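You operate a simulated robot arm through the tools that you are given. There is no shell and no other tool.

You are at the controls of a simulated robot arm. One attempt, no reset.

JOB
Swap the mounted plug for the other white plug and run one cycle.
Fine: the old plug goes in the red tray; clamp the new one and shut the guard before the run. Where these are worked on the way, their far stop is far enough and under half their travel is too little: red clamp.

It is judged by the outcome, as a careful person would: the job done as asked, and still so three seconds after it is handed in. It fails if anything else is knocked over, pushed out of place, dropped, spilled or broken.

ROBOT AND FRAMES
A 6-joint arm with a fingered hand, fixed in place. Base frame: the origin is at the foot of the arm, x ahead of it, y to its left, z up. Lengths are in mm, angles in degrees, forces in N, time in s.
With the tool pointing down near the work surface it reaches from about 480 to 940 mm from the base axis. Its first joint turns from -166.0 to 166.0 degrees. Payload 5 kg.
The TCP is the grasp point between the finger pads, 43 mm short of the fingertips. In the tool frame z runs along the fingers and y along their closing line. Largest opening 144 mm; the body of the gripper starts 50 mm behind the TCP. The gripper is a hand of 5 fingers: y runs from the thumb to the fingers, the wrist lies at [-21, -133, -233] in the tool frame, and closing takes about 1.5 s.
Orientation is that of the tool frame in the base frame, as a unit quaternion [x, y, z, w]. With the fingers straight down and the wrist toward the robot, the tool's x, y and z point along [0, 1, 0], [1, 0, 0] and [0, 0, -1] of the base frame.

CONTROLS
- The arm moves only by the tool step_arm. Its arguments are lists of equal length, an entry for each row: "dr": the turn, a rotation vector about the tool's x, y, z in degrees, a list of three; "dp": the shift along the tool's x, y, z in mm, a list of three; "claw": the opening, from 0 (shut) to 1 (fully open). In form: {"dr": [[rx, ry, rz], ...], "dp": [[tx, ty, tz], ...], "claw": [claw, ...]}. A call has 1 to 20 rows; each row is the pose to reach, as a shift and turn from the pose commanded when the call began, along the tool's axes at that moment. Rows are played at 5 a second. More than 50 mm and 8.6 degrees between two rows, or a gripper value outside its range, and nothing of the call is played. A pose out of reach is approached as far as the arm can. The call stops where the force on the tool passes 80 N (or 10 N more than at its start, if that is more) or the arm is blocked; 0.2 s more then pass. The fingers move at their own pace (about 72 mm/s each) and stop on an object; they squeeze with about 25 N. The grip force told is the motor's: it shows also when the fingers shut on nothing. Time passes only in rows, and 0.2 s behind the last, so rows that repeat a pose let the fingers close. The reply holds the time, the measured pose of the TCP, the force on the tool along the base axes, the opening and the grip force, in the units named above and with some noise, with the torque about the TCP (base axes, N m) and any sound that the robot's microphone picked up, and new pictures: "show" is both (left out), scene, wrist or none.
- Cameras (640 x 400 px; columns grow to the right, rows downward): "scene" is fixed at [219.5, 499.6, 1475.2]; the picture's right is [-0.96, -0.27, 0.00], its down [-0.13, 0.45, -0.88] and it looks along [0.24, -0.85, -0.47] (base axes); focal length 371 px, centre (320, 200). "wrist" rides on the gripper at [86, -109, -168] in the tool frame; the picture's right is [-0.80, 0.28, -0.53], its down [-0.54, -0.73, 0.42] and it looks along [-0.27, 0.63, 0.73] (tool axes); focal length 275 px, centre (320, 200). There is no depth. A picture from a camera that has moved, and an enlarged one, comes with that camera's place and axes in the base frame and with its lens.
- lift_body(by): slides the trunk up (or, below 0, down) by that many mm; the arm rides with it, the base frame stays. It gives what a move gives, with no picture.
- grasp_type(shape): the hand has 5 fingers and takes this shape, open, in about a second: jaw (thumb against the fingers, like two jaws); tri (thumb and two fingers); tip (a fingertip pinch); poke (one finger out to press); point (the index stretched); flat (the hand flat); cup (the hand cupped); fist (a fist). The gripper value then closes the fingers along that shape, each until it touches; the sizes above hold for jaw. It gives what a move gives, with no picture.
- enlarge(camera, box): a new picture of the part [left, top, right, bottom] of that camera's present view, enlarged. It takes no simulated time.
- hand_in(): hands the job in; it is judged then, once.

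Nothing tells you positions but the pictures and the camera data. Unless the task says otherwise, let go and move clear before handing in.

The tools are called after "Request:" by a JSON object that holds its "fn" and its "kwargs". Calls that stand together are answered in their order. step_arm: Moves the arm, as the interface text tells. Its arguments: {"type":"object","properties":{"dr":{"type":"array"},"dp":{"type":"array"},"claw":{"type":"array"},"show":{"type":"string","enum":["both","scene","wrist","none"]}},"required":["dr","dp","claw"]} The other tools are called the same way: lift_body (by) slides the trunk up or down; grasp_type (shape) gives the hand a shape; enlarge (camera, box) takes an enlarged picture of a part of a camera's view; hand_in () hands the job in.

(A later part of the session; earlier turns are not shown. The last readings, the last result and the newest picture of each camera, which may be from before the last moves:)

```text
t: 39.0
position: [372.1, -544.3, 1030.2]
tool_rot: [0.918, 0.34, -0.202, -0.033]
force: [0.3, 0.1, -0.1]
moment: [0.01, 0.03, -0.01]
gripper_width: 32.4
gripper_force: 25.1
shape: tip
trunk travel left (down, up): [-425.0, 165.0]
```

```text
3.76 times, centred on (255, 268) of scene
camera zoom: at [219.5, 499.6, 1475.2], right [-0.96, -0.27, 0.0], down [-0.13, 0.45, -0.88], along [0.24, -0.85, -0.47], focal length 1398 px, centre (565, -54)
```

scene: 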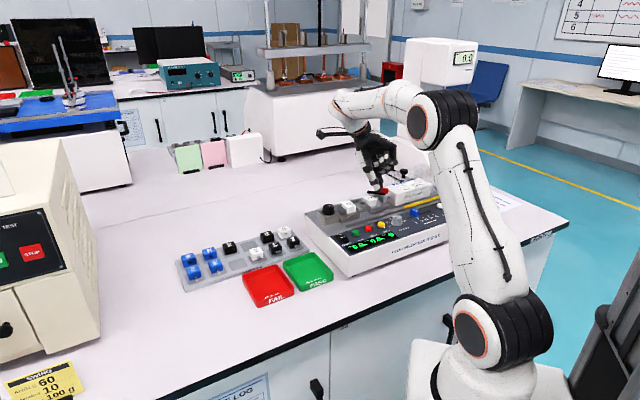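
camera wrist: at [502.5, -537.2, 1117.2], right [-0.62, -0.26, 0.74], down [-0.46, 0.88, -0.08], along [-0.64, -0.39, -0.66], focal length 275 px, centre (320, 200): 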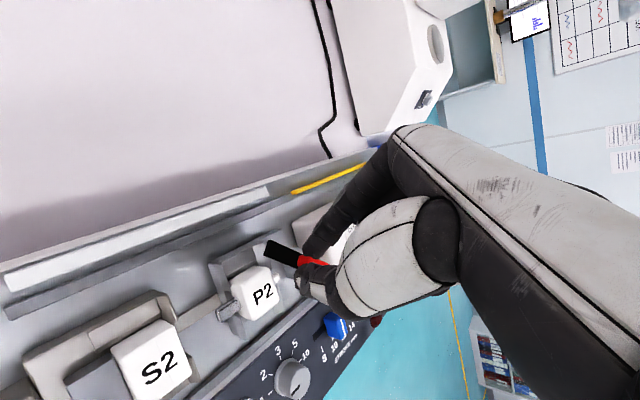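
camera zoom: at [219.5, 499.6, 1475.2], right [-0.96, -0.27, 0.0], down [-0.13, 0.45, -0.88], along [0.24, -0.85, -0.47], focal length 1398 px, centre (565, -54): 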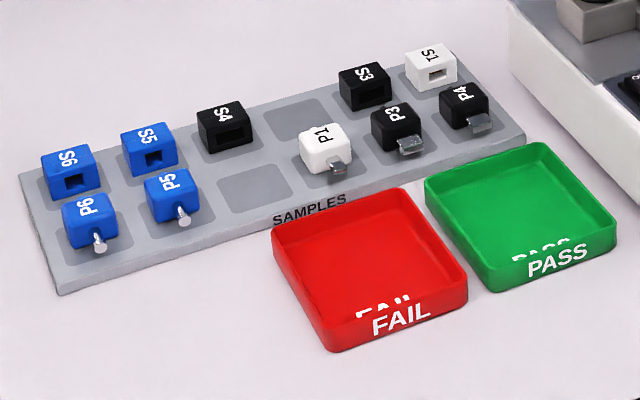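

Request:
{"fn": "step_arm", "kwargs": {"dr": [[0, 0, 0], [0, 0, 0], [0, 0, 0], [0, 0, 0], [0, 0, 0], [0, 0, 0], [0, 0, 0], [0, 0, 0], [0, 0, 0], [0, 0, 0]], "dp": [[35.6, -12.6, -10.8], [71.3, -25.2, -21.7], [106.9, -37.7, -32.5], [142.6, -50.3, -43.3], [178.2, -62.9, -54.2], [213.8, -75.5, -65], [249.5, -88.1, -75.8], [285.1, -100.6, -86.6], [320.8, -113.2, -97.5], [356.4, -125.8, -108.3]], "claw": [0, 0, 0, 0, 0, 0, 0, 0, 0, 0]}}

Request:
{"fn": "enlarge", "kwargs": {"camera": "wrist", "box": [150, 150, 390, 350]}}

Request:
{"fn": "enlarge", "kwargs": {"camera": "scene", "box": [170, 130, 350, 320]}}

```text
t: 41.2
position: [583.3, -211.0, 1027.5]
tool_rot: [0.918, 0.34, -0.203, -0.034]
force: [-0.4, -0.8, -0.3]
moment: [0.02, -0.02, 0.0]
gripper_width: 32.3
gripper_force: 25.2
shape: tip
trunk travel left (down, up): [-425.0, 165.0]
camera wrist: at [642.6, -62.2, 1173.3], right [-0.16, -0.68, 0.71], down [-0.98, 0.18, -0.05], along [-0.09, -0.71, -0.7], focal length 275 px, centre (320, 200)
```

scene: 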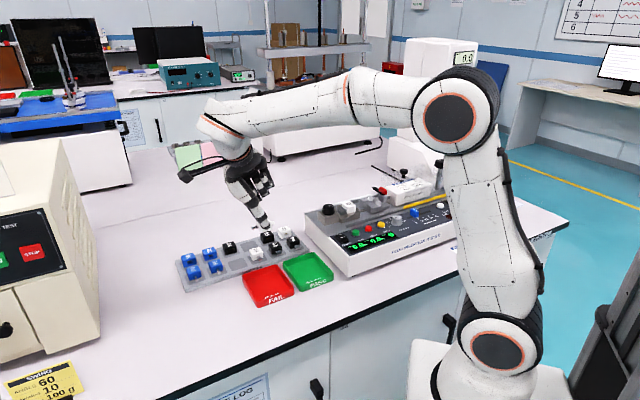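
wrist: 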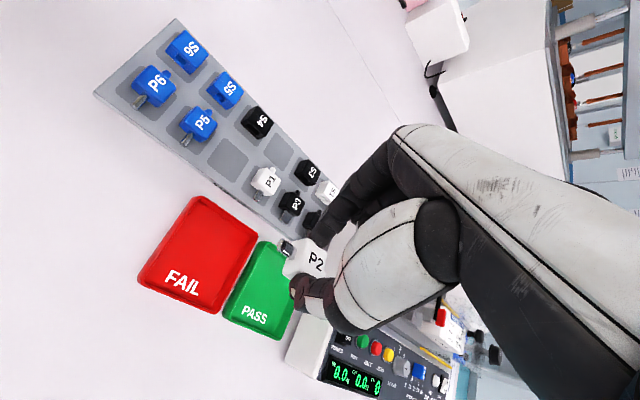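

```text
2.00 times, centred on (270, 250) of wrist
camera zoom: at [642.6, -62.2, 1173.3], right [-0.16, -0.68, 0.71], down [-0.98, 0.18, -0.05], along [-0.09, -0.71, -0.7], focal length 551 px, centre (420, 100)
```

zoom: 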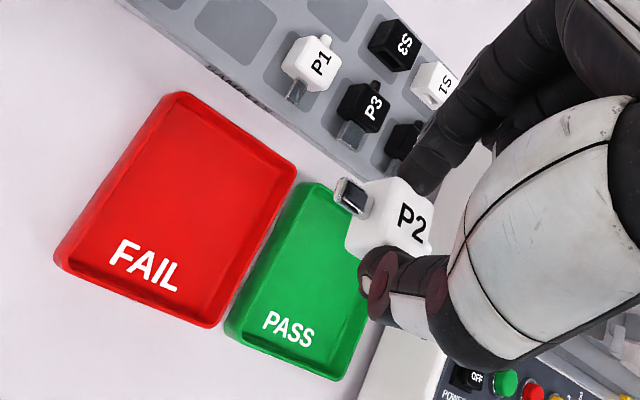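

```text
2.11 times, centred on (260, 225) of scene
camera zoom: at [219.5, 499.6, 1475.2], right [-0.96, -0.27, 0.0], down [-0.13, 0.45, -0.88], along [0.24, -0.85, -0.47], focal length 782 px, centre (446, 147)
```

zoom: 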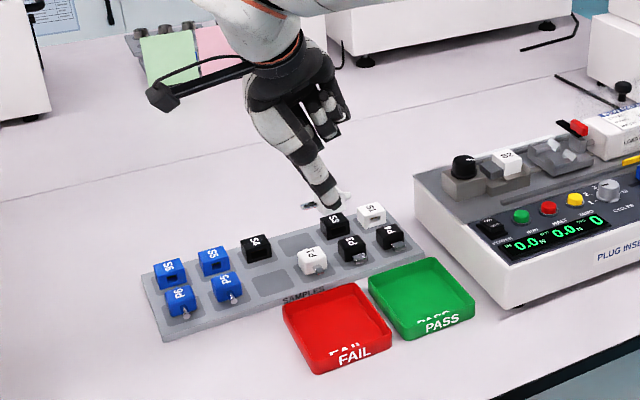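

Tray centre is about (u 256, v 546). I'll descend over it with P2 and check height before release.

Request:
{"fn": "step_arm", "kwargs": {"dr": [[0, 0, 0], [0, 0, 0], [0, 0, 0], [0, 0, 0]], "dp": [[14.1, 5.8, 33.4], [28.2, 11.5, 66.9], [42.3, 17.3, 100.3], [56.4, 23, 133.8]], "claw": [0, 0, 0, 0]}}

Request:
{"fn": "enlarge", "kwargs": {"camera": "wrist", "box": [150, 150, 390, 350]}}

Request:
{"fn": "enlarge", "kwargs": {"camera": "scene", "box": [200, 170, 350, 320]}}

```text
t: 42.2
position: [582.6, -203.6, 880.5]
tool_rot: [0.918, 0.341, -0.201, -0.033]
force: [-0.2, 0.7, -0.2]
moment: [0.0, -0.03, 0.03]
gripper_width: 32.3
gripper_force: 24.8
shape: tip
trunk travel left (down, up): [-425.0, 165.0]
camera wrist: at [642.3, -53.6, 1025.8], right [-0.16, -0.68, 0.71], down [-0.98, 0.18, -0.05], along [-0.09, -0.71, -0.7], focal length 275 px, centre (320, 200)
```

scene: 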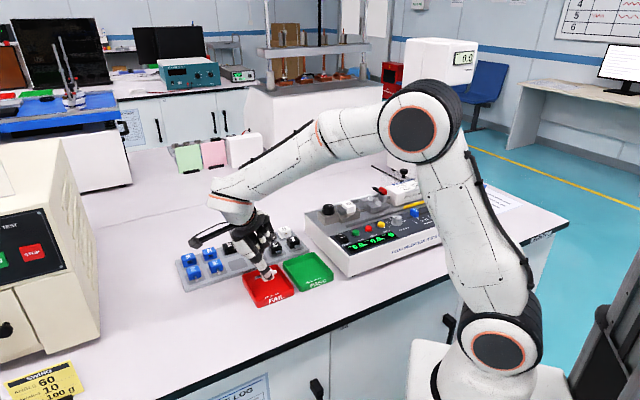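
wrist: 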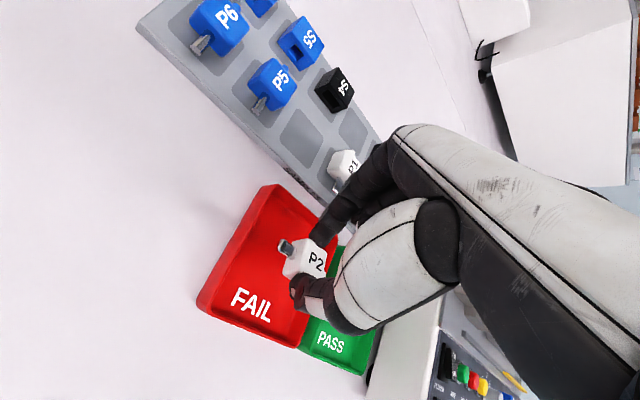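

```text
2.00 times, centred on (270, 250) of wrist
camera zoom: at [642.3, -53.6, 1025.8], right [-0.16, -0.68, 0.71], down [-0.98, 0.18, -0.05], along [-0.09, -0.71, -0.7], focal length 551 px, centre (420, 100)
```

zoom: 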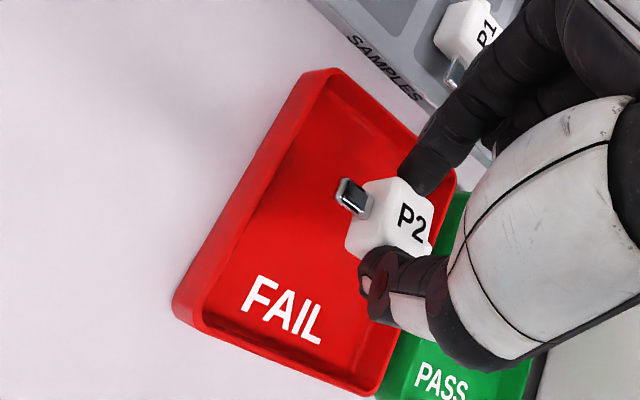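

```text
2.67 times, centred on (275, 245) of scene
camera zoom: at [219.5, 499.6, 1475.2], right [-0.96, -0.27, 0.0], down [-0.13, 0.45, -0.88], along [0.24, -0.85, -0.47], focal length 990 px, centre (440, 80)
```

zoom: 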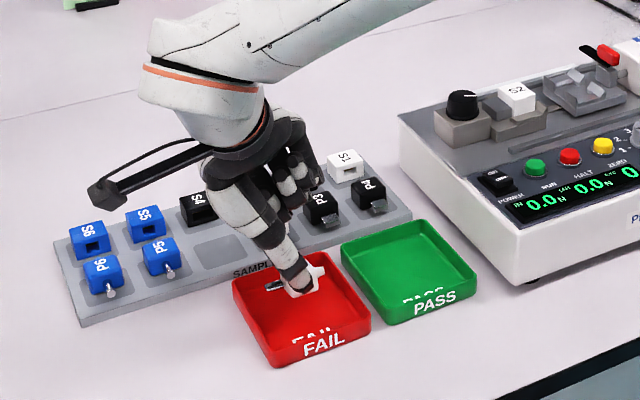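

Request:
{"fn": "step_arm", "kwargs": {"dr": [[0, 0, 0], [0, 0, 0]], "dp": [[5.2, 3, 13.7], [9.8, 5.6, 25.6]], "claw": [0, 0], "show": "none"}}

Request:
{"fn": "enlarge", "kwargs": {"camera": "scene", "box": [230, 230, 310, 310]}}

Request:
{"fn": "enlarge", "kwargs": {"camera": "wrist", "box": [190, 180, 382, 340]}}

```text
t: 42.8
position: [582.3, -204.0, 857.1]
tool_rot: [0.919, 0.339, -0.2, -0.032]
force: [-4.7, 0.1, 17.9]
moment: [-0.2, 0.26, -0.07]
gripper_width: 33.1
gripper_force: 25.3
shape: tip
trunk travel left (down, up): [-425.0, 165.0]
```

```text
5.00 times, centred on (270, 270) of scene
camera zoom: at [219.5, 499.6, 1475.2], right [-0.96, -0.27, 0.0], down [-0.13, 0.45, -0.88], along [0.24, -0.85, -0.47], focal length 1857 px, centre (570, -150)
```

zoom: 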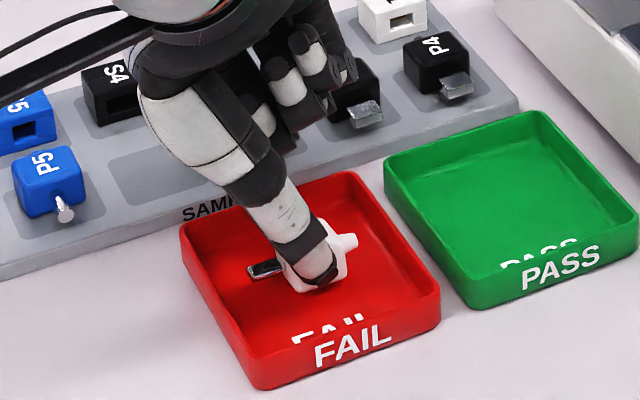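

```text
2.50 times, centred on (286, 260) of wrist
camera zoom: at [641.4, -54.3, 1001.7], right [-0.17, -0.68, 0.71], down [-0.98, 0.18, -0.06], along [-0.09, -0.71, -0.7], focal length 688 px, centre (405, 50)
```

zoom: 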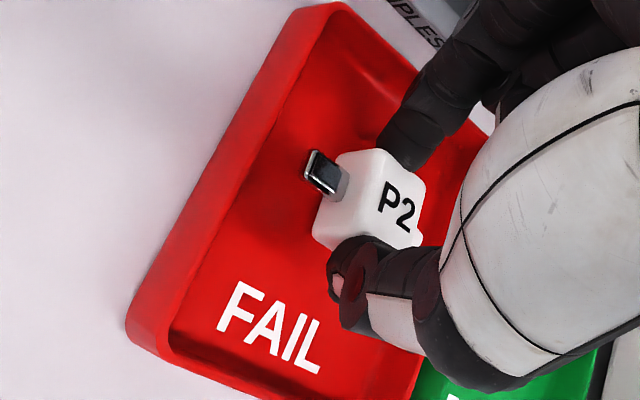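

P2 is touching the tray floor. I'll relax the downward push and release it, then rise clear.

Request:
{"fn": "step_arm", "kwargs": {"dr": [[0, 0, 0], [0, 0, 0], [0, 0, 0], [0, 0, 0], [0, 0, 0]], "dp": [[-1.0, -0.6, -2.7], [-1.2, -0.7, -3.2], [-1.2, -0.7, -3.2], [-1.2, -0.7, -3.2], [-1.2, -0.7, -3.2]], "claw": [0, 0.26, 0.3, 0.34, 0.34], "show": "none"}}

Request:
{"fn": "enlarge", "kwargs": {"camera": "scene", "box": [230, 230, 310, 310]}}

Request:
{"fn": "enlarge", "kwargs": {"camera": "wrist", "box": [190, 180, 382, 340]}}

```text
t: 44.0
position: [583.3, -202.2, 857.6]
tool_rot: [0.918, 0.34, -0.203, -0.034]
force: [0.7, -0.1, -0.1]
moment: [0.01, 0.0, -0.01]
gripper_width: 48.7
gripper_force: 0.1
shape: tip
trunk travel left (down, up): [-425.0, 165.0]
```

```text
5.00 times, centred on (270, 270) of scene
camera zoom: at [219.5, 499.6, 1475.2], right [-0.96, -0.27, 0.0], down [-0.13, 0.45, -0.88], along [0.24, -0.85, -0.47], focal length 1857 px, centre (570, -150)
```

zoom: 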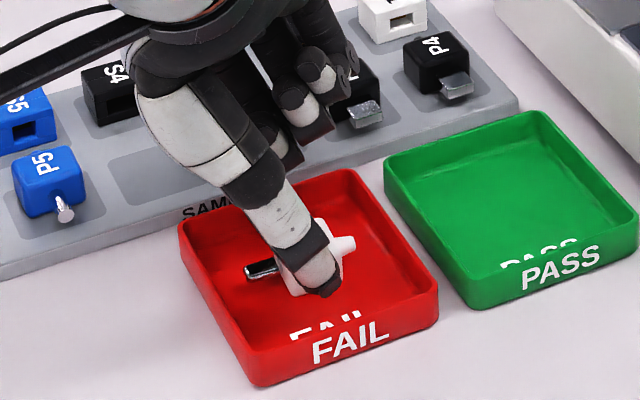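

```text
2.50 times, centred on (286, 260) of wrist
camera zoom: at [642.8, -53.5, 1002.3], right [-0.16, -0.68, 0.71], down [-0.98, 0.18, -0.05], along [-0.09, -0.71, -0.7], focal length 688 px, centre (405, 50)
```

zoom: 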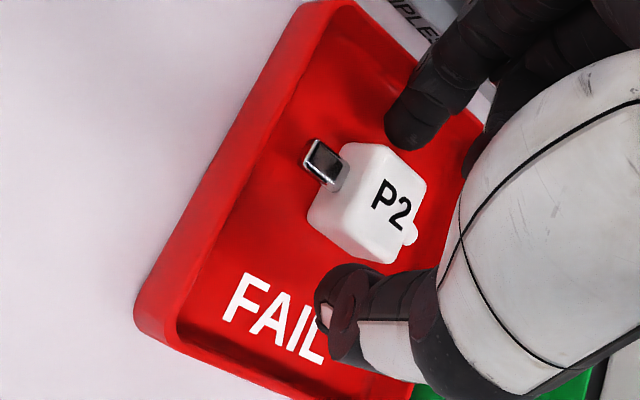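

P2 rests in the red tray. Now I'll rise and rotate the hand 90° so I can take P1 by its two plain sides, in the orientation needed for the nest.

Request:
{"fn": "step_arm", "kwargs": {"dr": [[0, 0, 0], [0, 0, 0], [0, 0, 0], [0, 0, 0]], "dp": [[-7, -4, -18.3], [-20.9, -11.9, -54.9], [-34.9, -19.8, -91.5], [-45.4, -25.8, -119]], "claw": [0.34, 0.34, 0.34, 0.34], "show": "scene"}}

Request:
{"fn": "step_arm", "kwargs": {"dr": [[-2.68, -1.52, -7.02], [-5.35, -3.05, -14.04], [-8.03, -4.57, -21.07], [-10.7, -6.09, -28.1], [-13.4, -7.6, -35.1], [-16.06, -9.13, -42.1], [-18.7, -10.7, -49.2], [-21.4, -12.2, -56.2], [-24.1, -13.7, -63.2], [-26.8, -15.2, -70.2], [-29.4, -16.7, -77.2], [-32.1, -18.3, -84.2]], "dp": [[-1.6, 8.1, -3.4], [-3.2, 16.1, -6.8], [-4.8, 24.2, -10.3], [-6.4, 32.3, -13.7], [-8, 40.4, -17.1], [-9.5, 48.4, -20.5], [-11.1, 56.5, -23.9], [-12.7, 64.6, -27.4], [-14.3, 72.7, -30.8], [-15.9, 80.7, -34.2], [-17.5, 88.8, -37.6], [-19.1, 96.9, -41]], "claw": [0.34, 0.34, 0.34, 0.34, 0.34, 0.34, 0.34, 0.34, 0.34, 0.34, 0.34, 0.34]}}

```text
t: 45.0
position: [582.2, -201.7, 989.1]
tool_rot: [0.918, 0.341, -0.202, -0.034]
force: [-0.2, -0.5, 0.6]
moment: [0.01, -0.03, -0.05]
gripper_width: 48.7
gripper_force: 0.1
shape: tip
trunk travel left (down, up): [-425.0, 165.0]
```

scene: 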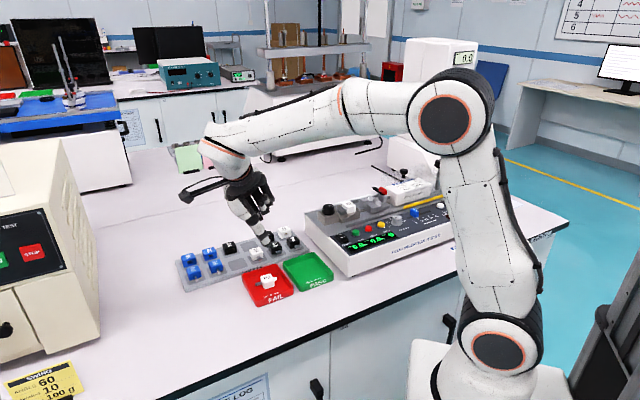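

```text
t: 47.6
position: [644.1, -287.6, 1012.6]
tool_rot: [0.392, 0.897, -0.163, 0.123]
force: [-0.6, 0.6, 0.2]
moment: [-0.03, 0.01, -0.03]
gripper_width: 48.6
gripper_force: 0.1
shape: tip
trunk travel left (down, up): [-425.0, 165.0]
camera wrist: at [492.1, -234.4, 1158.2], right [0.69, -0.14, 0.71], down [-0.14, -0.99, -0.05], along [0.71, -0.06, -0.7], focal length 275 px, centre (320, 200)
```

scene: 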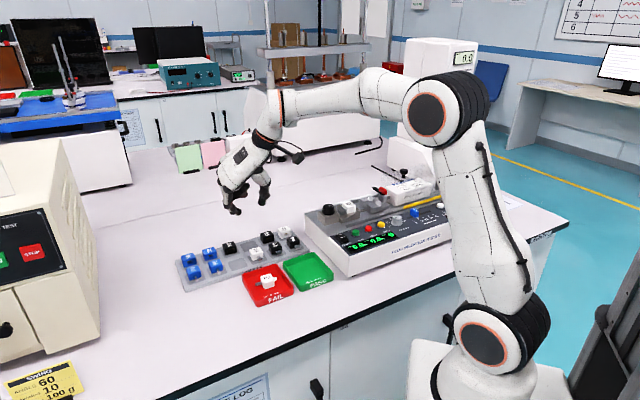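
wrist: 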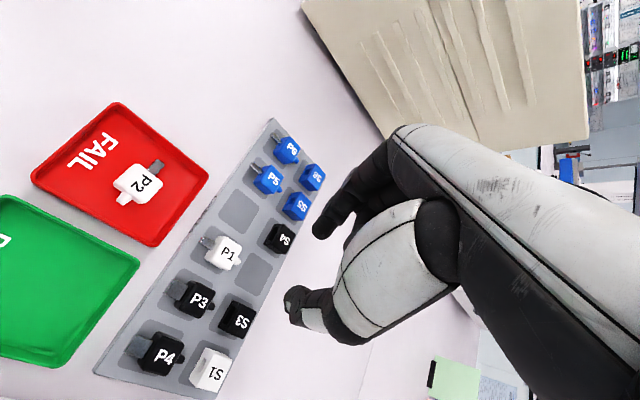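

The rotated pose works; P1's top is at about (u 246, v 670, z 836). I'll descend to a hover just above P1 with a small roll correction and check alignment.

Request:
{"fn": "step_arm", "kwargs": {"dr": [[-2, 0, 0], [-4, 0, 0], [-5, 0, 0]], "dp": [[10.9, 5.8, 26.5], [21.9, 11.5, 52.9], [32.8, 17.3, 79.4]], "claw": [0.3, 0.3, 0.3]}}

Request:
{"fn": "enlarge", "kwargs": {"camera": "wrist", "box": [190, 180, 382, 340]}}

Request:
{"fn": "enlarge", "kwargs": {"camera": "scene", "box": [200, 170, 320, 290]}}

```text
t: 48.4
position: [644.1, -283.9, 924.2]
tool_rot: [0.388, 0.903, -0.124, 0.141]
force: [0.6, -0.5, 0.4]
moment: [-0.01, 0.02, 0.01]
gripper_width: 44.1
gripper_force: 0.1
shape: tip
trunk travel left (down, up): [-425.0, 165.0]
camera wrist: at [481.9, -243.9, 1063.5], right [0.65, -0.16, 0.74], down [-0.11, -0.99, -0.12], along [0.75, 0.0, -0.66], focal length 275 px, centre (320, 200)
```

scene: 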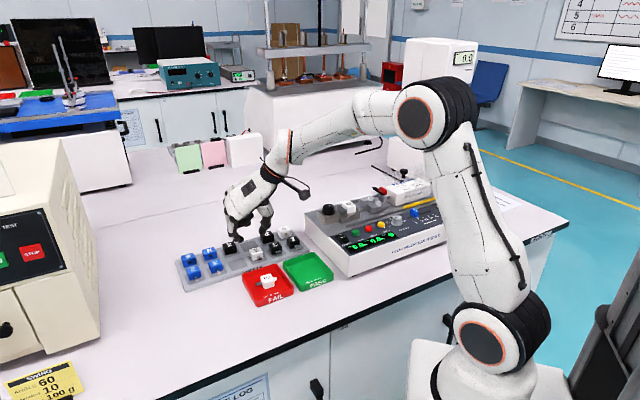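
wrist: 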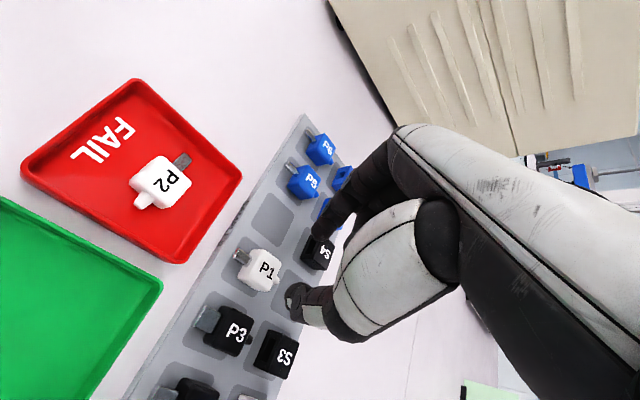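

```text
2.50 times, centred on (286, 260) of wrist
camera zoom: at [481.9, -243.9, 1063.5], right [0.65, -0.16, 0.74], down [-0.11, -0.99, -0.12], along [0.75, 0.0, -0.66], focal length 688 px, centre (405, 50)
```

zoom: 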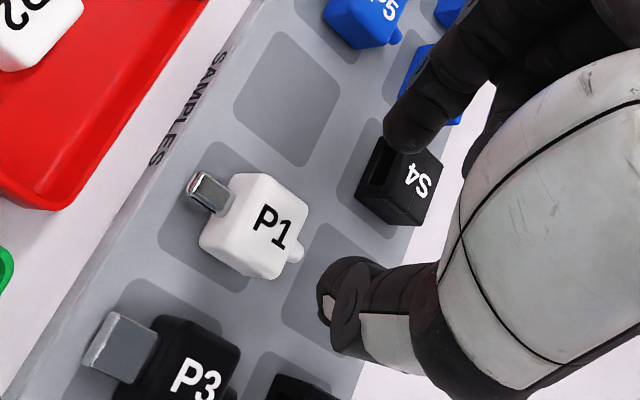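

```text
3.33 times, centred on (260, 230) of scene
camera zoom: at [219.5, 499.6, 1475.2], right [-0.96, -0.27, 0.0], down [-0.13, 0.45, -0.88], along [0.24, -0.85, -0.47], focal length 1238 px, centre (520, 100)
```

zoom: 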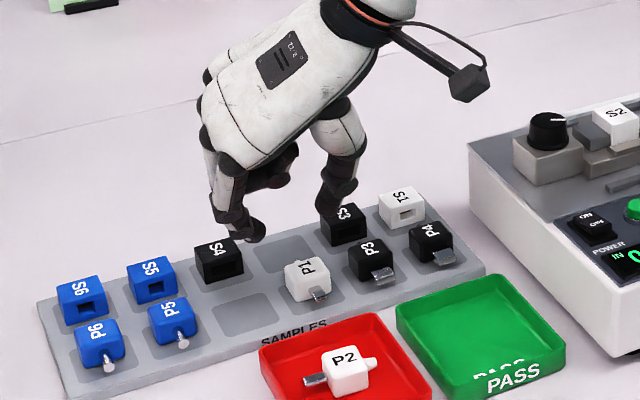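

Request:
{"fn": "step_arm", "kwargs": {"dr": [[0, 0, 0], [0, 0, 0]], "dp": [[9, 0.6, 21.3], [17.9, 1.2, 42.6]], "claw": [0.3, 0.3], "show": "none"}}

Request:
{"fn": "enlarge", "kwargs": {"camera": "wrist", "box": [190, 180, 382, 340]}}

Request:
{"fn": "enlarge", "kwargs": {"camera": "scene", "box": [220, 200, 300, 270]}}

```text
t: 49.0
position: [641.0, -285.4, 876.6]
tool_rot: [0.388, 0.902, -0.126, 0.14]
force: [0.1, 0.4, 0.6]
moment: [0.01, -0.01, -0.01]
gripper_width: 44.2
gripper_force: 0.1
shape: tip
trunk travel left (down, up): [-425.0, 165.0]
```

```text
2.50 times, centred on (286, 260) of wrist
camera zoom: at [479.4, -246.4, 1015.7], right [0.65, -0.16, 0.74], down [-0.11, -0.99, -0.12], along [0.75, 0.0, -0.66], focal length 688 px, centre (405, 50)
```

zoom: 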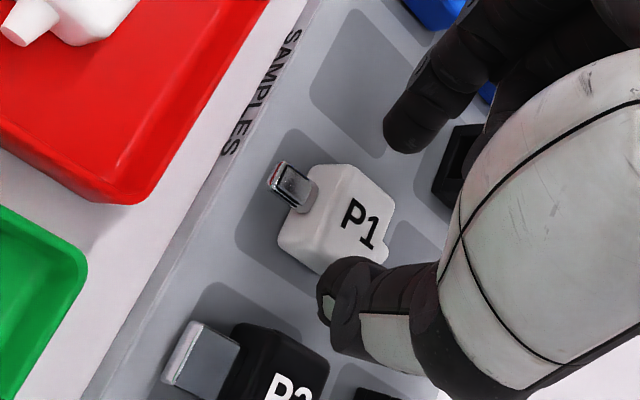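

```text
5.71 times, centred on (260, 235) of scene
camera zoom: at [219.5, 499.6, 1475.2], right [-0.96, -0.27, 0.0], down [-0.13, 0.45, -0.88], along [0.24, -0.85, -0.47], focal length 2122 px, centre (663, 0)
```

zoom: 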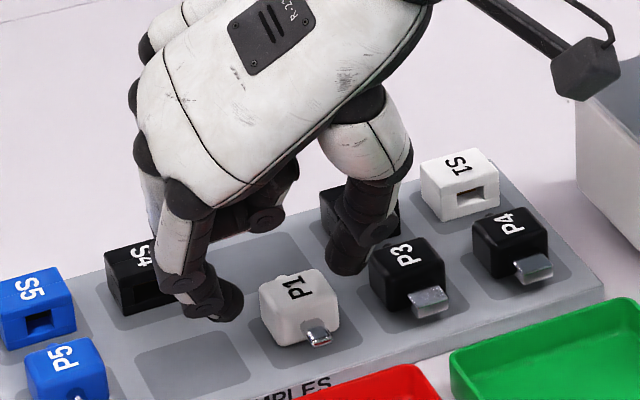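

Request:
{"fn": "step_arm", "kwargs": {"dr": [[0, 0, 0], [0, 0, 0]], "dp": [[-1, -0.4, -3], [7.4, -6.7, -5.2]], "claw": [0.3, 0.3], "show": "none"}}

Request:
{"fn": "enlarge", "kwargs": {"camera": "wrist", "box": [230, 200, 358, 300]}}

Request:
{"fn": "enlarge", "kwargs": {"camera": "scene", "box": [230, 220, 294, 270]}}

```text
t: 49.6
position: [630.3, -284.1, 882.3]
tool_rot: [0.387, 0.903, -0.125, 0.14]
force: [-1.0, 0.1, -0.1]
moment: [-0.03, 0.0, 0.01]
gripper_width: 44.1
gripper_force: 0.0
shape: tip
trunk travel left (down, up): [-425.0, 165.0]
```

```text
4.00 times, centred on (294, 250) of wrist
camera zoom: at [468.4, -243.9, 1019.8], right [0.65, -0.16, 0.74], down [-0.11, -0.99, -0.12], along [0.75, 0.0, -0.66], focal length 1101 px, centre (424, 0)
```

zoom: 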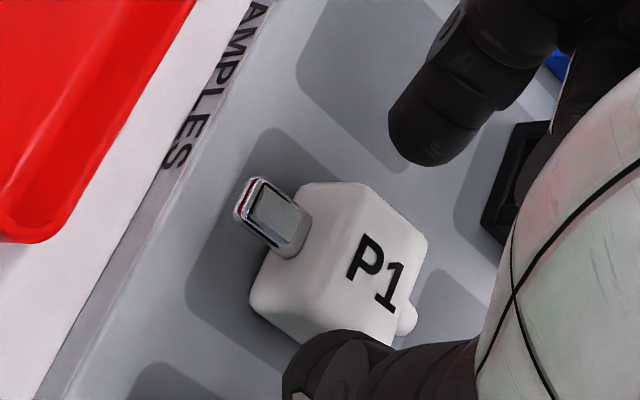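

```text
8.00 times, centred on (262, 245) of scene
camera zoom: at [219.5, 499.6, 1475.2], right [-0.96, -0.27, 0.0], down [-0.13, 0.45, -0.88], along [0.24, -0.85, -0.47], focal length 2971 px, centre (784, -160)
```

zoom: 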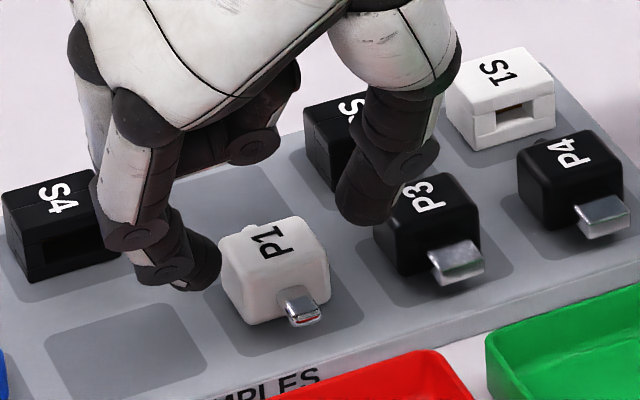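

Both views now centre on P1, but the index sits lower than the thumb. I'll level the pinch line by removing the remaining roll, then verify.

Request:
{"fn": "step_arm", "kwargs": {"dr": [[-3.5, 0, 0], [-7, 0, 0], [-7, 0, 0]], "dp": [[-0.2, -2.7, -0.2], [-0.35, -5.4, -0.3], [-0.35, -5.4, -0.3]], "claw": [0.3, 0.3, 0.3], "show": "none"}}

Request:
{"fn": "enlarge", "kwargs": {"camera": "wrist", "box": [230, 200, 358, 300]}}

Request:
{"fn": "enlarge", "kwargs": {"camera": "scene", "box": [230, 220, 294, 270]}}

```text
t: 50.4
position: [627.1, -287.3, 882.8]
tool_rot: [0.378, 0.909, -0.07, 0.163]
force: [0.0, 0.7, 0.2]
moment: [0.03, -0.01, 0.0]
gripper_width: 44.4
gripper_force: 0.0
shape: tip
trunk travel left (down, up): [-425.0, 165.0]
```

```text
4.00 times, centred on (294, 250) of wrist
camera zoom: at [452.0, -265.8, 1010.4], right [0.6, -0.2, 0.78], down [-0.05, -0.98, -0.2], along [0.8, 0.08, -0.59], focal length 1101 px, centre (424, 0)
```

zoom: 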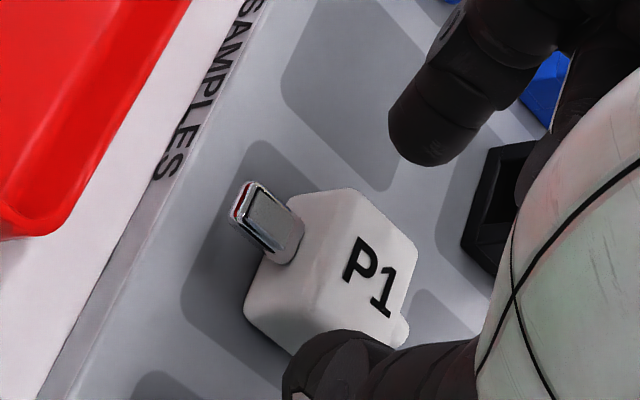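

```text
8.00 times, centred on (262, 245) of scene
camera zoom: at [219.5, 499.6, 1475.2], right [-0.96, -0.27, 0.0], down [-0.13, 0.45, -0.88], along [0.24, -0.85, -0.47], focal length 2971 px, centre (784, -160)
```

zoom: 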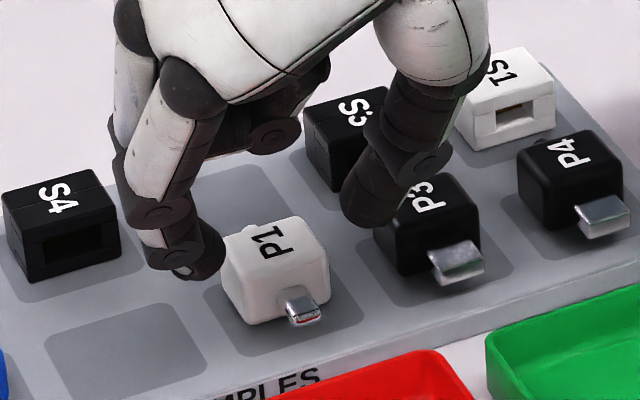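

Pinch is level and centred on P1 within a few mm. Now descend 10 mm and close on P1.

Request:
{"fn": "step_arm", "kwargs": {"dr": [[0, 0, 0], [0, 0, 0]], "dp": [[1.7, 0, 4.7], [3.5, 0, 9.4]], "claw": [0.3, 0.3], "show": "none"}}

Request:
{"fn": "enlarge", "kwargs": {"camera": "scene", "box": [230, 220, 294, 270]}}

Request:
{"fn": "enlarge", "kwargs": {"camera": "wrist", "box": [230, 200, 358, 300]}}

```text
t: 51.0
position: [626.2, -287.2, 872.9]
tool_rot: [0.378, 0.908, -0.07, 0.163]
force: [-0.3, 0.1, 0.0]
moment: [0.03, -0.04, -0.01]
gripper_width: 44.1
gripper_force: 0.0
shape: tip
trunk travel left (down, up): [-425.0, 165.0]
```

```text
8.00 times, centred on (262, 245) of scene
camera zoom: at [219.5, 499.6, 1475.2], right [-0.96, -0.27, 0.0], down [-0.13, 0.45, -0.88], along [0.24, -0.85, -0.47], focal length 2971 px, centre (784, -160)
```

zoom: 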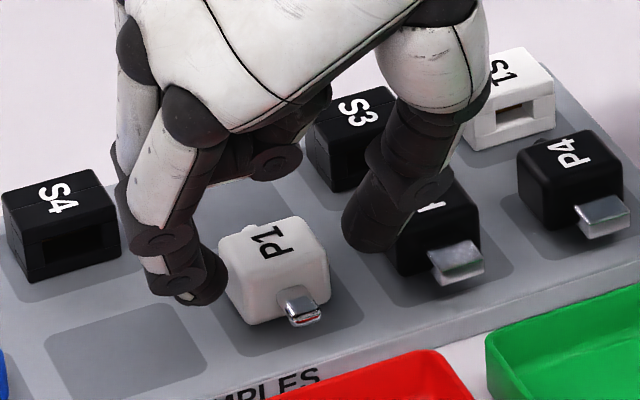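

```text
4.00 times, centred on (294, 250) of wrist
camera zoom: at [452.1, -265.1, 999.8], right [0.6, -0.2, 0.78], down [-0.05, -0.98, -0.2], along [0.8, 0.08, -0.6], focal length 1101 px, centre (424, 0)
```

zoom: 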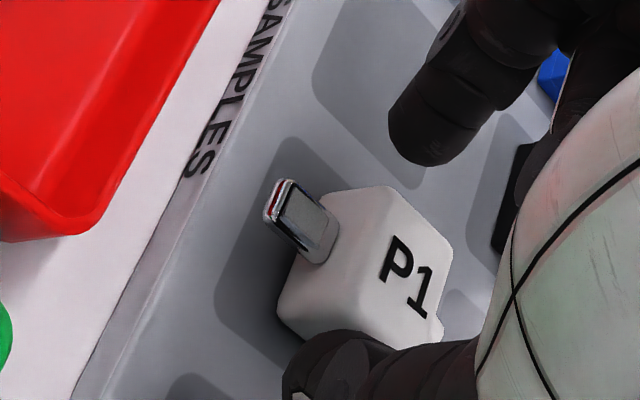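

Request:
{"fn": "enlarge", "kwargs": {"camera": "scene", "box": [244, 230, 284, 262]}}

Request:
{"fn": "enlarge", "kwargs": {"camera": "wrist", "box": [270, 220, 350, 310]}}

```text
12.50 times, centred on (264, 246) of scene
camera zoom: at [219.5, 499.6, 1475.2], right [-0.96, -0.27, 0.0], down [-0.13, 0.45, -0.88], along [0.24, -0.85, -0.47], focal length 4642 px, centre (1020, -375)
```

zoom: 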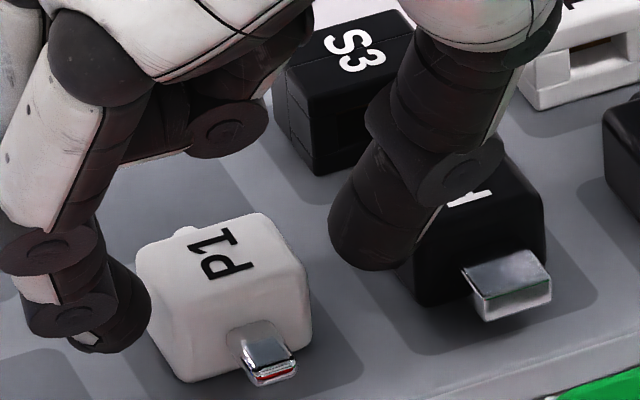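

```text
4.44 times, centred on (310, 265) of wrist
camera zoom: at [452.1, -265.1, 999.8], right [0.6, -0.2, 0.78], down [-0.05, -0.98, -0.2], along [0.8, 0.08, -0.6], focal length 1224 px, centre (364, -89)
```

zoom: 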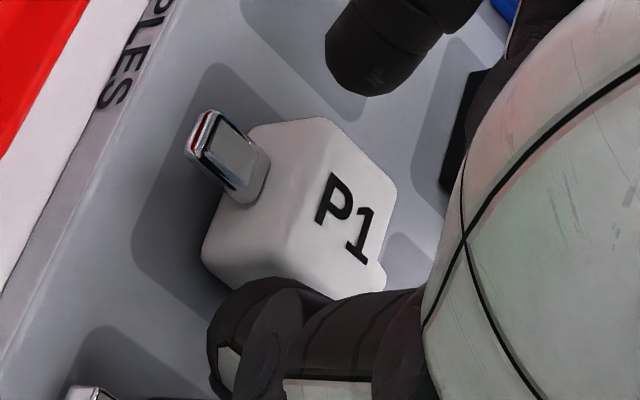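

Request:
{"fn": "step_arm", "kwargs": {"dr": [[0, 0, 0], [0, 0, 0], [0, 0, 0], [0, 0, 0], [0, 0, 0], [0, 0, 0], [0, 0, 0]], "dp": [[-1.0, 0, -2.8], [-1.0, 0, -2.8], [-1.0, 0, -2.8], [-1.0, 0, -2.8], [-1.0, 0, -2.8], [-1.0, 0, -2.8], [-1.0, 0, -2.8]], "claw": [0.3, 0.25, 0.22, 0.19, 0.1, 0.0, 0.0], "show": "none"}}

Request:
{"fn": "enlarge", "kwargs": {"camera": "scene", "box": [244, 230, 284, 262]}}

Request:
{"fn": "enlarge", "kwargs": {"camera": "wrist", "box": [230, 200, 358, 300]}}

```text
t: 52.6
position: [627.2, -287.2, 875.5]
tool_rot: [0.379, 0.908, -0.069, 0.164]
force: [0.8, 1.0, 4.2]
moment: [0.04, -0.11, 0.0]
gripper_width: 11.4
gripper_force: 25.3
shape: tip
trunk travel left (down, up): [-425.0, 165.0]
```

```text
12.50 times, centred on (264, 246) of scene
camera zoom: at [219.5, 499.6, 1475.2], right [-0.96, -0.27, 0.0], down [-0.13, 0.45, -0.88], along [0.24, -0.85, -0.47], focal length 4642 px, centre (1020, -375)
```

zoom: 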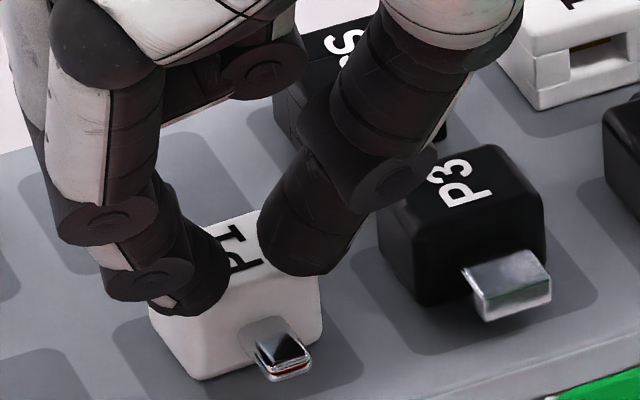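

```text
4.00 times, centred on (294, 250) of wrist
camera zoom: at [451.5, -265.4, 1003.8], right [0.6, -0.2, 0.78], down [-0.05, -0.98, -0.2], along [0.8, 0.08, -0.59], focal length 1101 px, centre (424, 0)
```

zoom: 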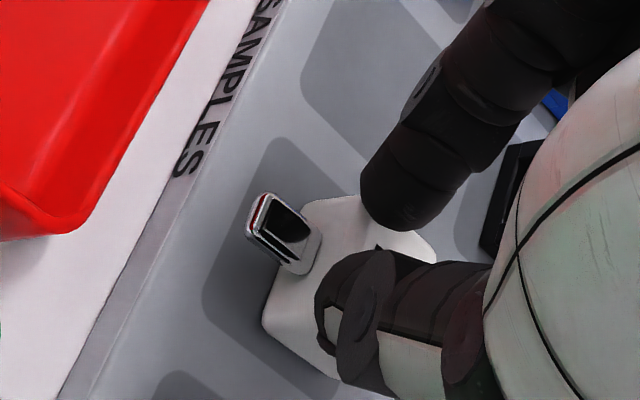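

The fingertips closed over the plug's top, so the plug is lower and farther (+v) than I aimed. I'll raise, open and realign about 10 mm further in v.

Request:
{"fn": "step_arm", "kwargs": {"dr": [[0, 0, 0], [0, 0, 0], [0, 0, 0], [0, 0, 0], [0, 0, 0]], "dp": [[-1.7, 0, -4.7], [-4.2, 0, -11.2], [-4.2, 0, -11.2], [-8.8, 1.5, -9.7], [-12.6, 3, -8.1]], "claw": [0, 0.15, 0.3, 0.3, 0.3], "show": "none"}}

Request:
{"fn": "enlarge", "kwargs": {"camera": "scene", "box": [244, 230, 284, 262]}}

Request:
{"fn": "enlarge", "kwargs": {"camera": "wrist", "box": [230, 200, 358, 300]}}

```text
t: 53.8
position: [632.8, -293.0, 888.4]
tool_rot: [0.378, 0.909, -0.07, 0.163]
force: [0.1, 0.4, -0.7]
moment: [0.0, -0.03, -0.01]
gripper_width: 42.7
gripper_force: 0.1
shape: tip
trunk travel left (down, up): [-425.0, 165.0]
```

```text
12.50 times, centred on (264, 246) of scene
camera zoom: at [219.5, 499.6, 1475.2], right [-0.96, -0.27, 0.0], down [-0.13, 0.45, -0.88], along [0.24, -0.85, -0.47], focal length 4642 px, centre (1020, -375)
```

zoom: 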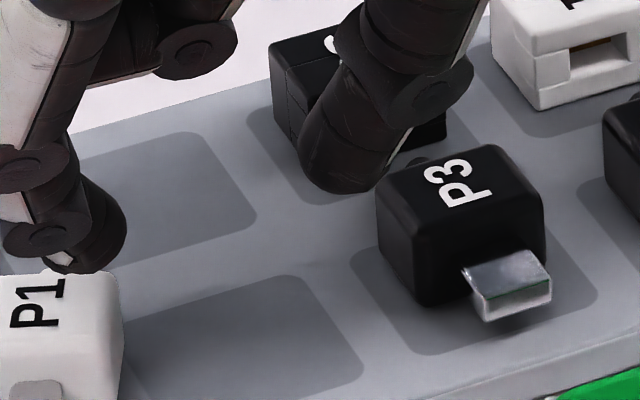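

```text
4.00 times, centred on (294, 250) of wrist
camera zoom: at [460.1, -270.1, 1016.4], right [0.6, -0.2, 0.78], down [-0.05, -0.98, -0.2], along [0.8, 0.08, -0.6], focal length 1101 px, centre (424, 0)
```

zoom: 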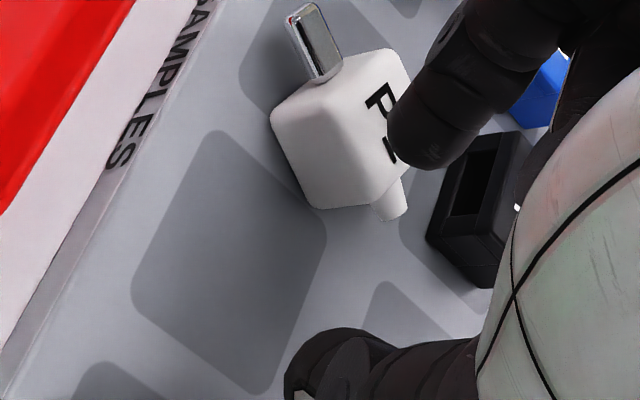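

Request:
{"fn": "enlarge", "kwargs": {"camera": "scene", "box": [220, 220, 284, 270]}}

Request:
{"fn": "enlarge", "kwargs": {"camera": "wrist", "box": [200, 120, 360, 280]}}

```text
8.00 times, centred on (252, 245) of scene
camera zoom: at [219.5, 499.6, 1475.2], right [-0.96, -0.27, 0.0], down [-0.13, 0.45, -0.88], along [0.24, -0.85, -0.47], focal length 2971 px, centre (864, -160)
```

zoom: 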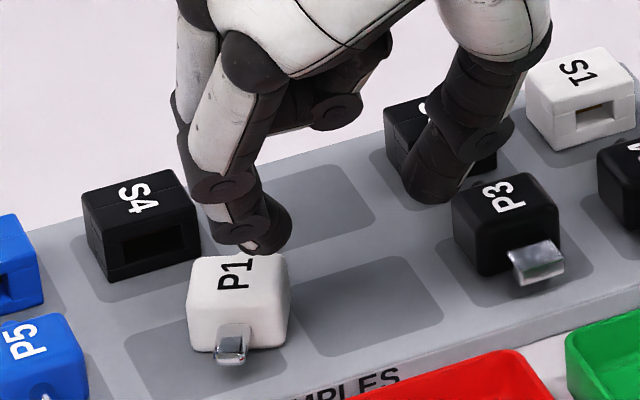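

```text
2.50 times, centred on (280, 200) of wrist
camera zoom: at [460.1, -270.1, 1016.4], right [0.6, -0.2, 0.78], down [-0.05, -0.98, -0.2], along [0.8, 0.08, -0.6], focal length 688 px, centre (420, 200)
```

zoom: 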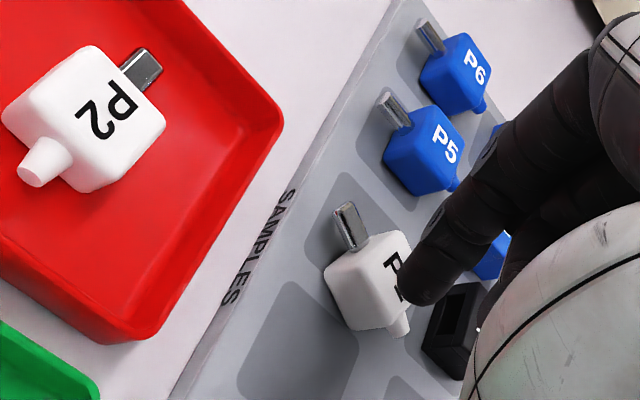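

P1 was nudged along the rack toward the free neighbouring slot and turned about 35°, but stands upright. I'll lift, rotate the hand to match its new angle and re-measure.

Request:
{"fn": "step_arm", "kwargs": {"dr": [[0, 0, 0], [0, 0, 0], [2.03, 0, 5.47], [4.06, 0, 10.9], [6.1, 0, 16.4], [8.1, 0, 21.9], [10.2, 0, 27.3], [12.2, 0, 32.8]], "dp": [[-8.7, 0, -23.4], [-17.4, 0, -46.9], [-17, 8.3, -47], [-16.6, 16.6, -47.2], [-16.3, 24.9, -47.3], [-15.9, 33.2, -47.5], [-15.5, 41.5, -47.6], [-15.1, 49.8, -47.8]], "claw": [0.3, 0.3, 0.3, 0.3, 0.3, 0.3, 0.3, 0.3]}}

Request:
{"fn": "enlarge", "kwargs": {"camera": "wrist", "box": [190, 150, 382, 310]}}

Request:
{"fn": "enlarge", "kwargs": {"camera": "scene", "box": [200, 200, 296, 275]}}

```text
t: 55.6
position: [667.6, -256.6, 937.4]
tool_rot: [0.634, 0.753, -0.118, 0.136]
force: [0.2, -0.5, 0.9]
moment: [0.03, 0.0, -0.02]
gripper_width: 42.9
gripper_force: 0.1
shape: tip
trunk travel left (down, up): [-425.0, 165.0]
camera wrist: at [537.2, -137.7, 1065.0], right [0.38, -0.5, 0.78], down [-0.6, -0.77, -0.2], along [0.7, -0.39, -0.59], focal length 275 px, centre (320, 200)
```

scene: 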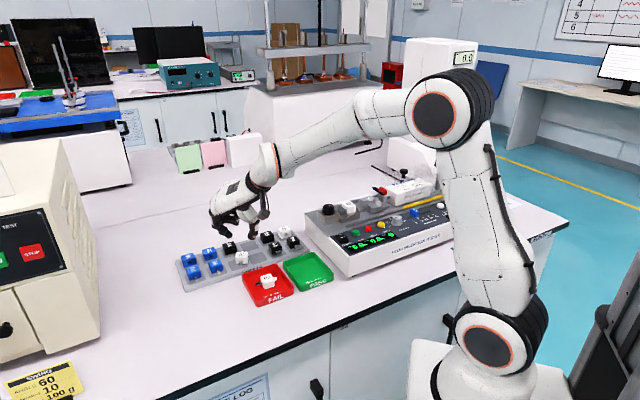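
wrist: 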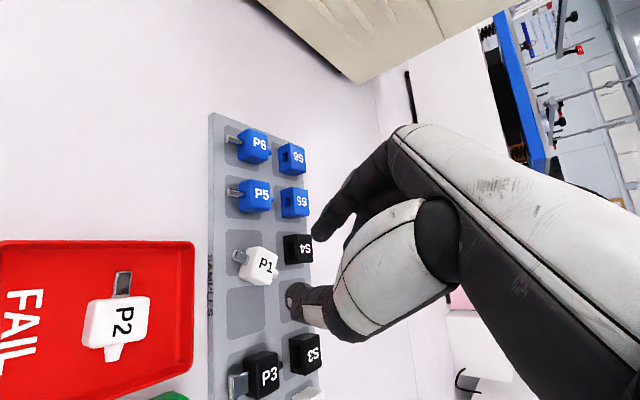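

```text
2.50 times, centred on (286, 230) of wrist
camera zoom: at [537.2, -137.7, 1065.0], right [0.38, -0.5, 0.78], down [-0.6, -0.77, -0.2], along [0.7, -0.39, -0.59], focal length 688 px, centre (405, 125)
```

zoom: 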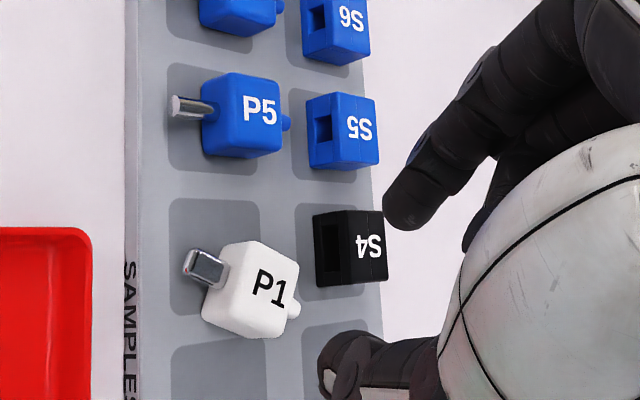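

```text
5.33 times, centred on (248, 238) of scene
camera zoom: at [219.5, 499.6, 1475.2], right [-0.96, -0.27, 0.0], down [-0.13, 0.45, -0.88], along [0.24, -0.85, -0.47], focal length 1981 px, centre (704, 0)
```

zoom: 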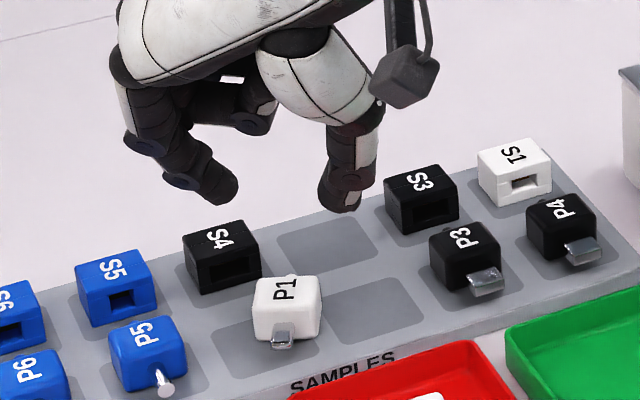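

Request:
{"fn": "enlarge", "kwargs": {"camera": "wrist", "box": [250, 230, 330, 300]}}

Request:
{"fn": "enlarge", "kwargs": {"camera": "scene", "box": [236, 240, 276, 272]}}

```text
5.71 times, centred on (290, 265) of wrist
camera zoom: at [537.2, -137.7, 1065.0], right [0.38, -0.5, 0.78], down [-0.6, -0.77, -0.2], along [0.7, -0.39, -0.59], focal length 1573 px, centre (491, -171)
```

zoom: 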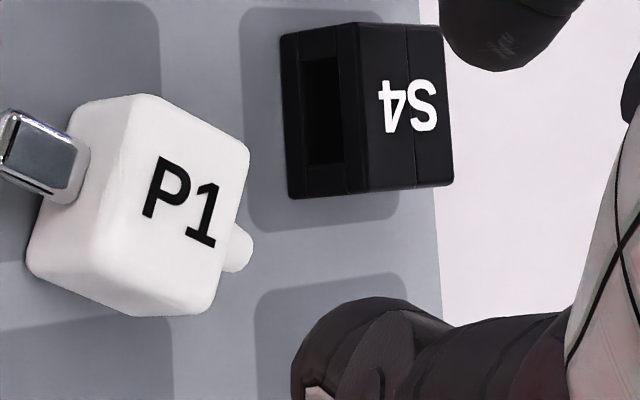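

```text
12.50 times, centred on (256, 256) of scene
camera zoom: at [219.5, 499.6, 1475.2], right [-0.96, -0.27, 0.0], down [-0.13, 0.45, -0.88], along [0.24, -0.85, -0.47], focal length 4642 px, centre (1120, -500)
```

zoom: 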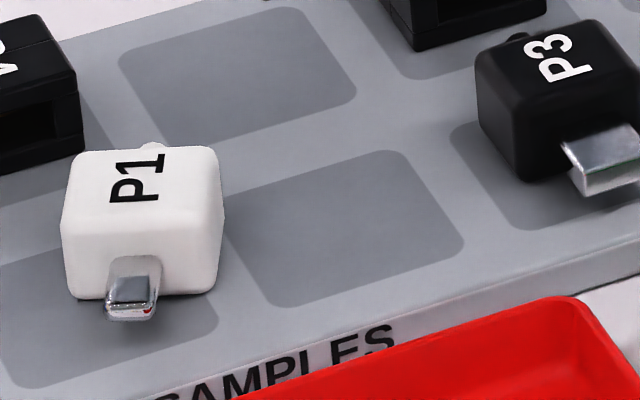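

Request:
{"fn": "step_arm", "kwargs": {"dr": [[-1.3, 0, -3.6], [-2.7, 0, -7.1], [-3.97, 0, -10.7], [-3.97, 0, -10.7]], "dp": [[5.5, 0.2, 16.6], [11, 0.3, 33.1], [16.6, 0.5, 49.7], [16.6, 0.5, 49.7]], "claw": [0.3, 0.3, 0.3, 0.3], "show": "none"}}

Request:
{"fn": "enlarge", "kwargs": {"camera": "wrist", "box": [230, 200, 358, 300]}}

Request:
{"fn": "enlarge", "kwargs": {"camera": "scene", "box": [226, 225, 276, 265]}}

```text
t: 56.6
position: [668.3, -259.8, 883.8]
tool_rot: [0.555, 0.813, -0.102, 0.146]
force: [0.0, -0.2, 0.3]
moment: [0.0, 0.0, -0.03]
gripper_width: 43.0
gripper_force: 0.1
shape: tip
trunk travel left (down, up): [-425.0, 165.0]
```

```text
4.00 times, centred on (294, 250) of wrist
camera zoom: at [517.1, -168.6, 1011.7], right [0.47, -0.42, 0.78], down [-0.44, -0.87, -0.2], along [0.77, -0.25, -0.59], focal length 1101 px, centre (424, 0)
```

zoom: 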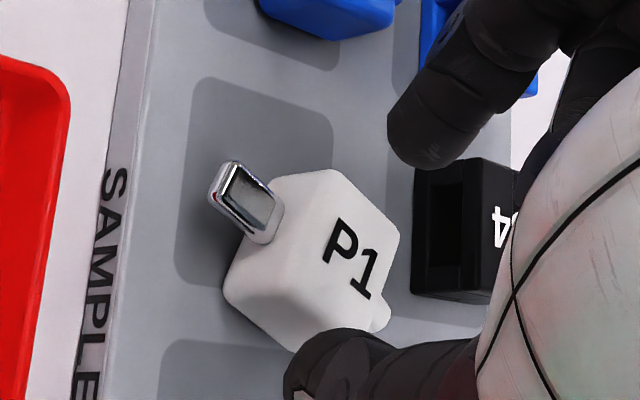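

```text
10.00 times, centred on (251, 245) of scene
camera zoom: at [219.5, 499.6, 1475.2], right [-0.96, -0.27, 0.0], down [-0.13, 0.45, -0.88], along [0.24, -0.85, -0.47], focal length 3714 px, centre (1010, -250)
```

zoom: 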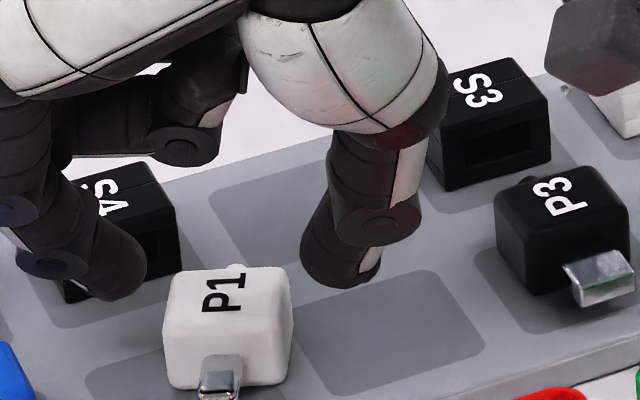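

Alignment in the wrist view is now within 1-2 mm using the verified plug height. Descend around P1.

Request:
{"fn": "step_arm", "kwargs": {"dr": [[0, 0, 0], [0, 0, 0], [0, 0, 0]], "dp": [[2.6, 0, 7], [5, 0, 13.4], [6.84, 0, 18.3]], "claw": [0.3, 0.3, 0.3], "show": "none"}}

Request:
{"fn": "enlarge", "kwargs": {"camera": "wrist", "box": [230, 200, 358, 300]}}

Request:
{"fn": "enlarge", "kwargs": {"camera": "scene", "box": [226, 225, 276, 265]}}

```text
t: 57.4
position: [668.6, -258.3, 866.3]
tool_rot: [0.556, 0.812, -0.102, 0.146]
force: [0.4, -0.1, 0.6]
moment: [0.03, -0.01, -0.02]
gripper_width: 42.9
gripper_force: 0.1
shape: tip
trunk travel left (down, up): [-425.0, 165.0]
```

```text
4.00 times, centred on (294, 250) of wrist
camera zoom: at [517.4, -168.2, 992.9], right [0.47, -0.42, 0.78], down [-0.44, -0.87, -0.2], along [0.77, -0.25, -0.59], focal length 1101 px, centre (424, 0)
```

zoom: 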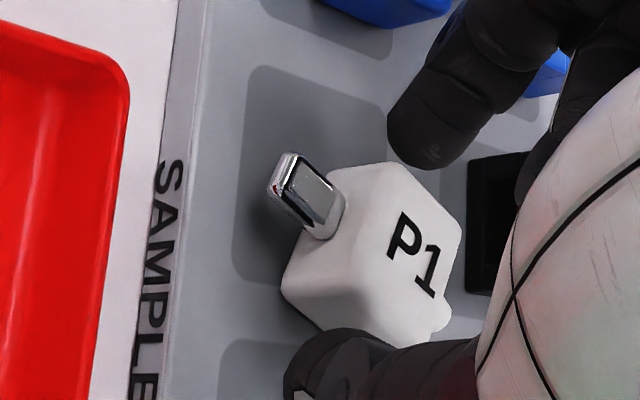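

```text
10.00 times, centred on (251, 245) of scene
camera zoom: at [219.5, 499.6, 1475.2], right [-0.96, -0.27, 0.0], down [-0.13, 0.45, -0.88], along [0.24, -0.85, -0.47], focal length 3714 px, centre (1010, -250)
```

zoom: 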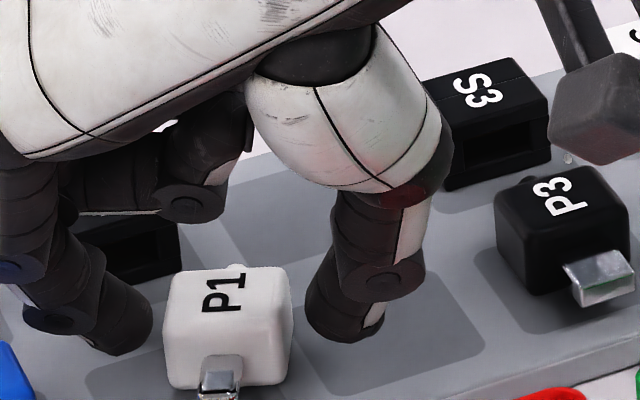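

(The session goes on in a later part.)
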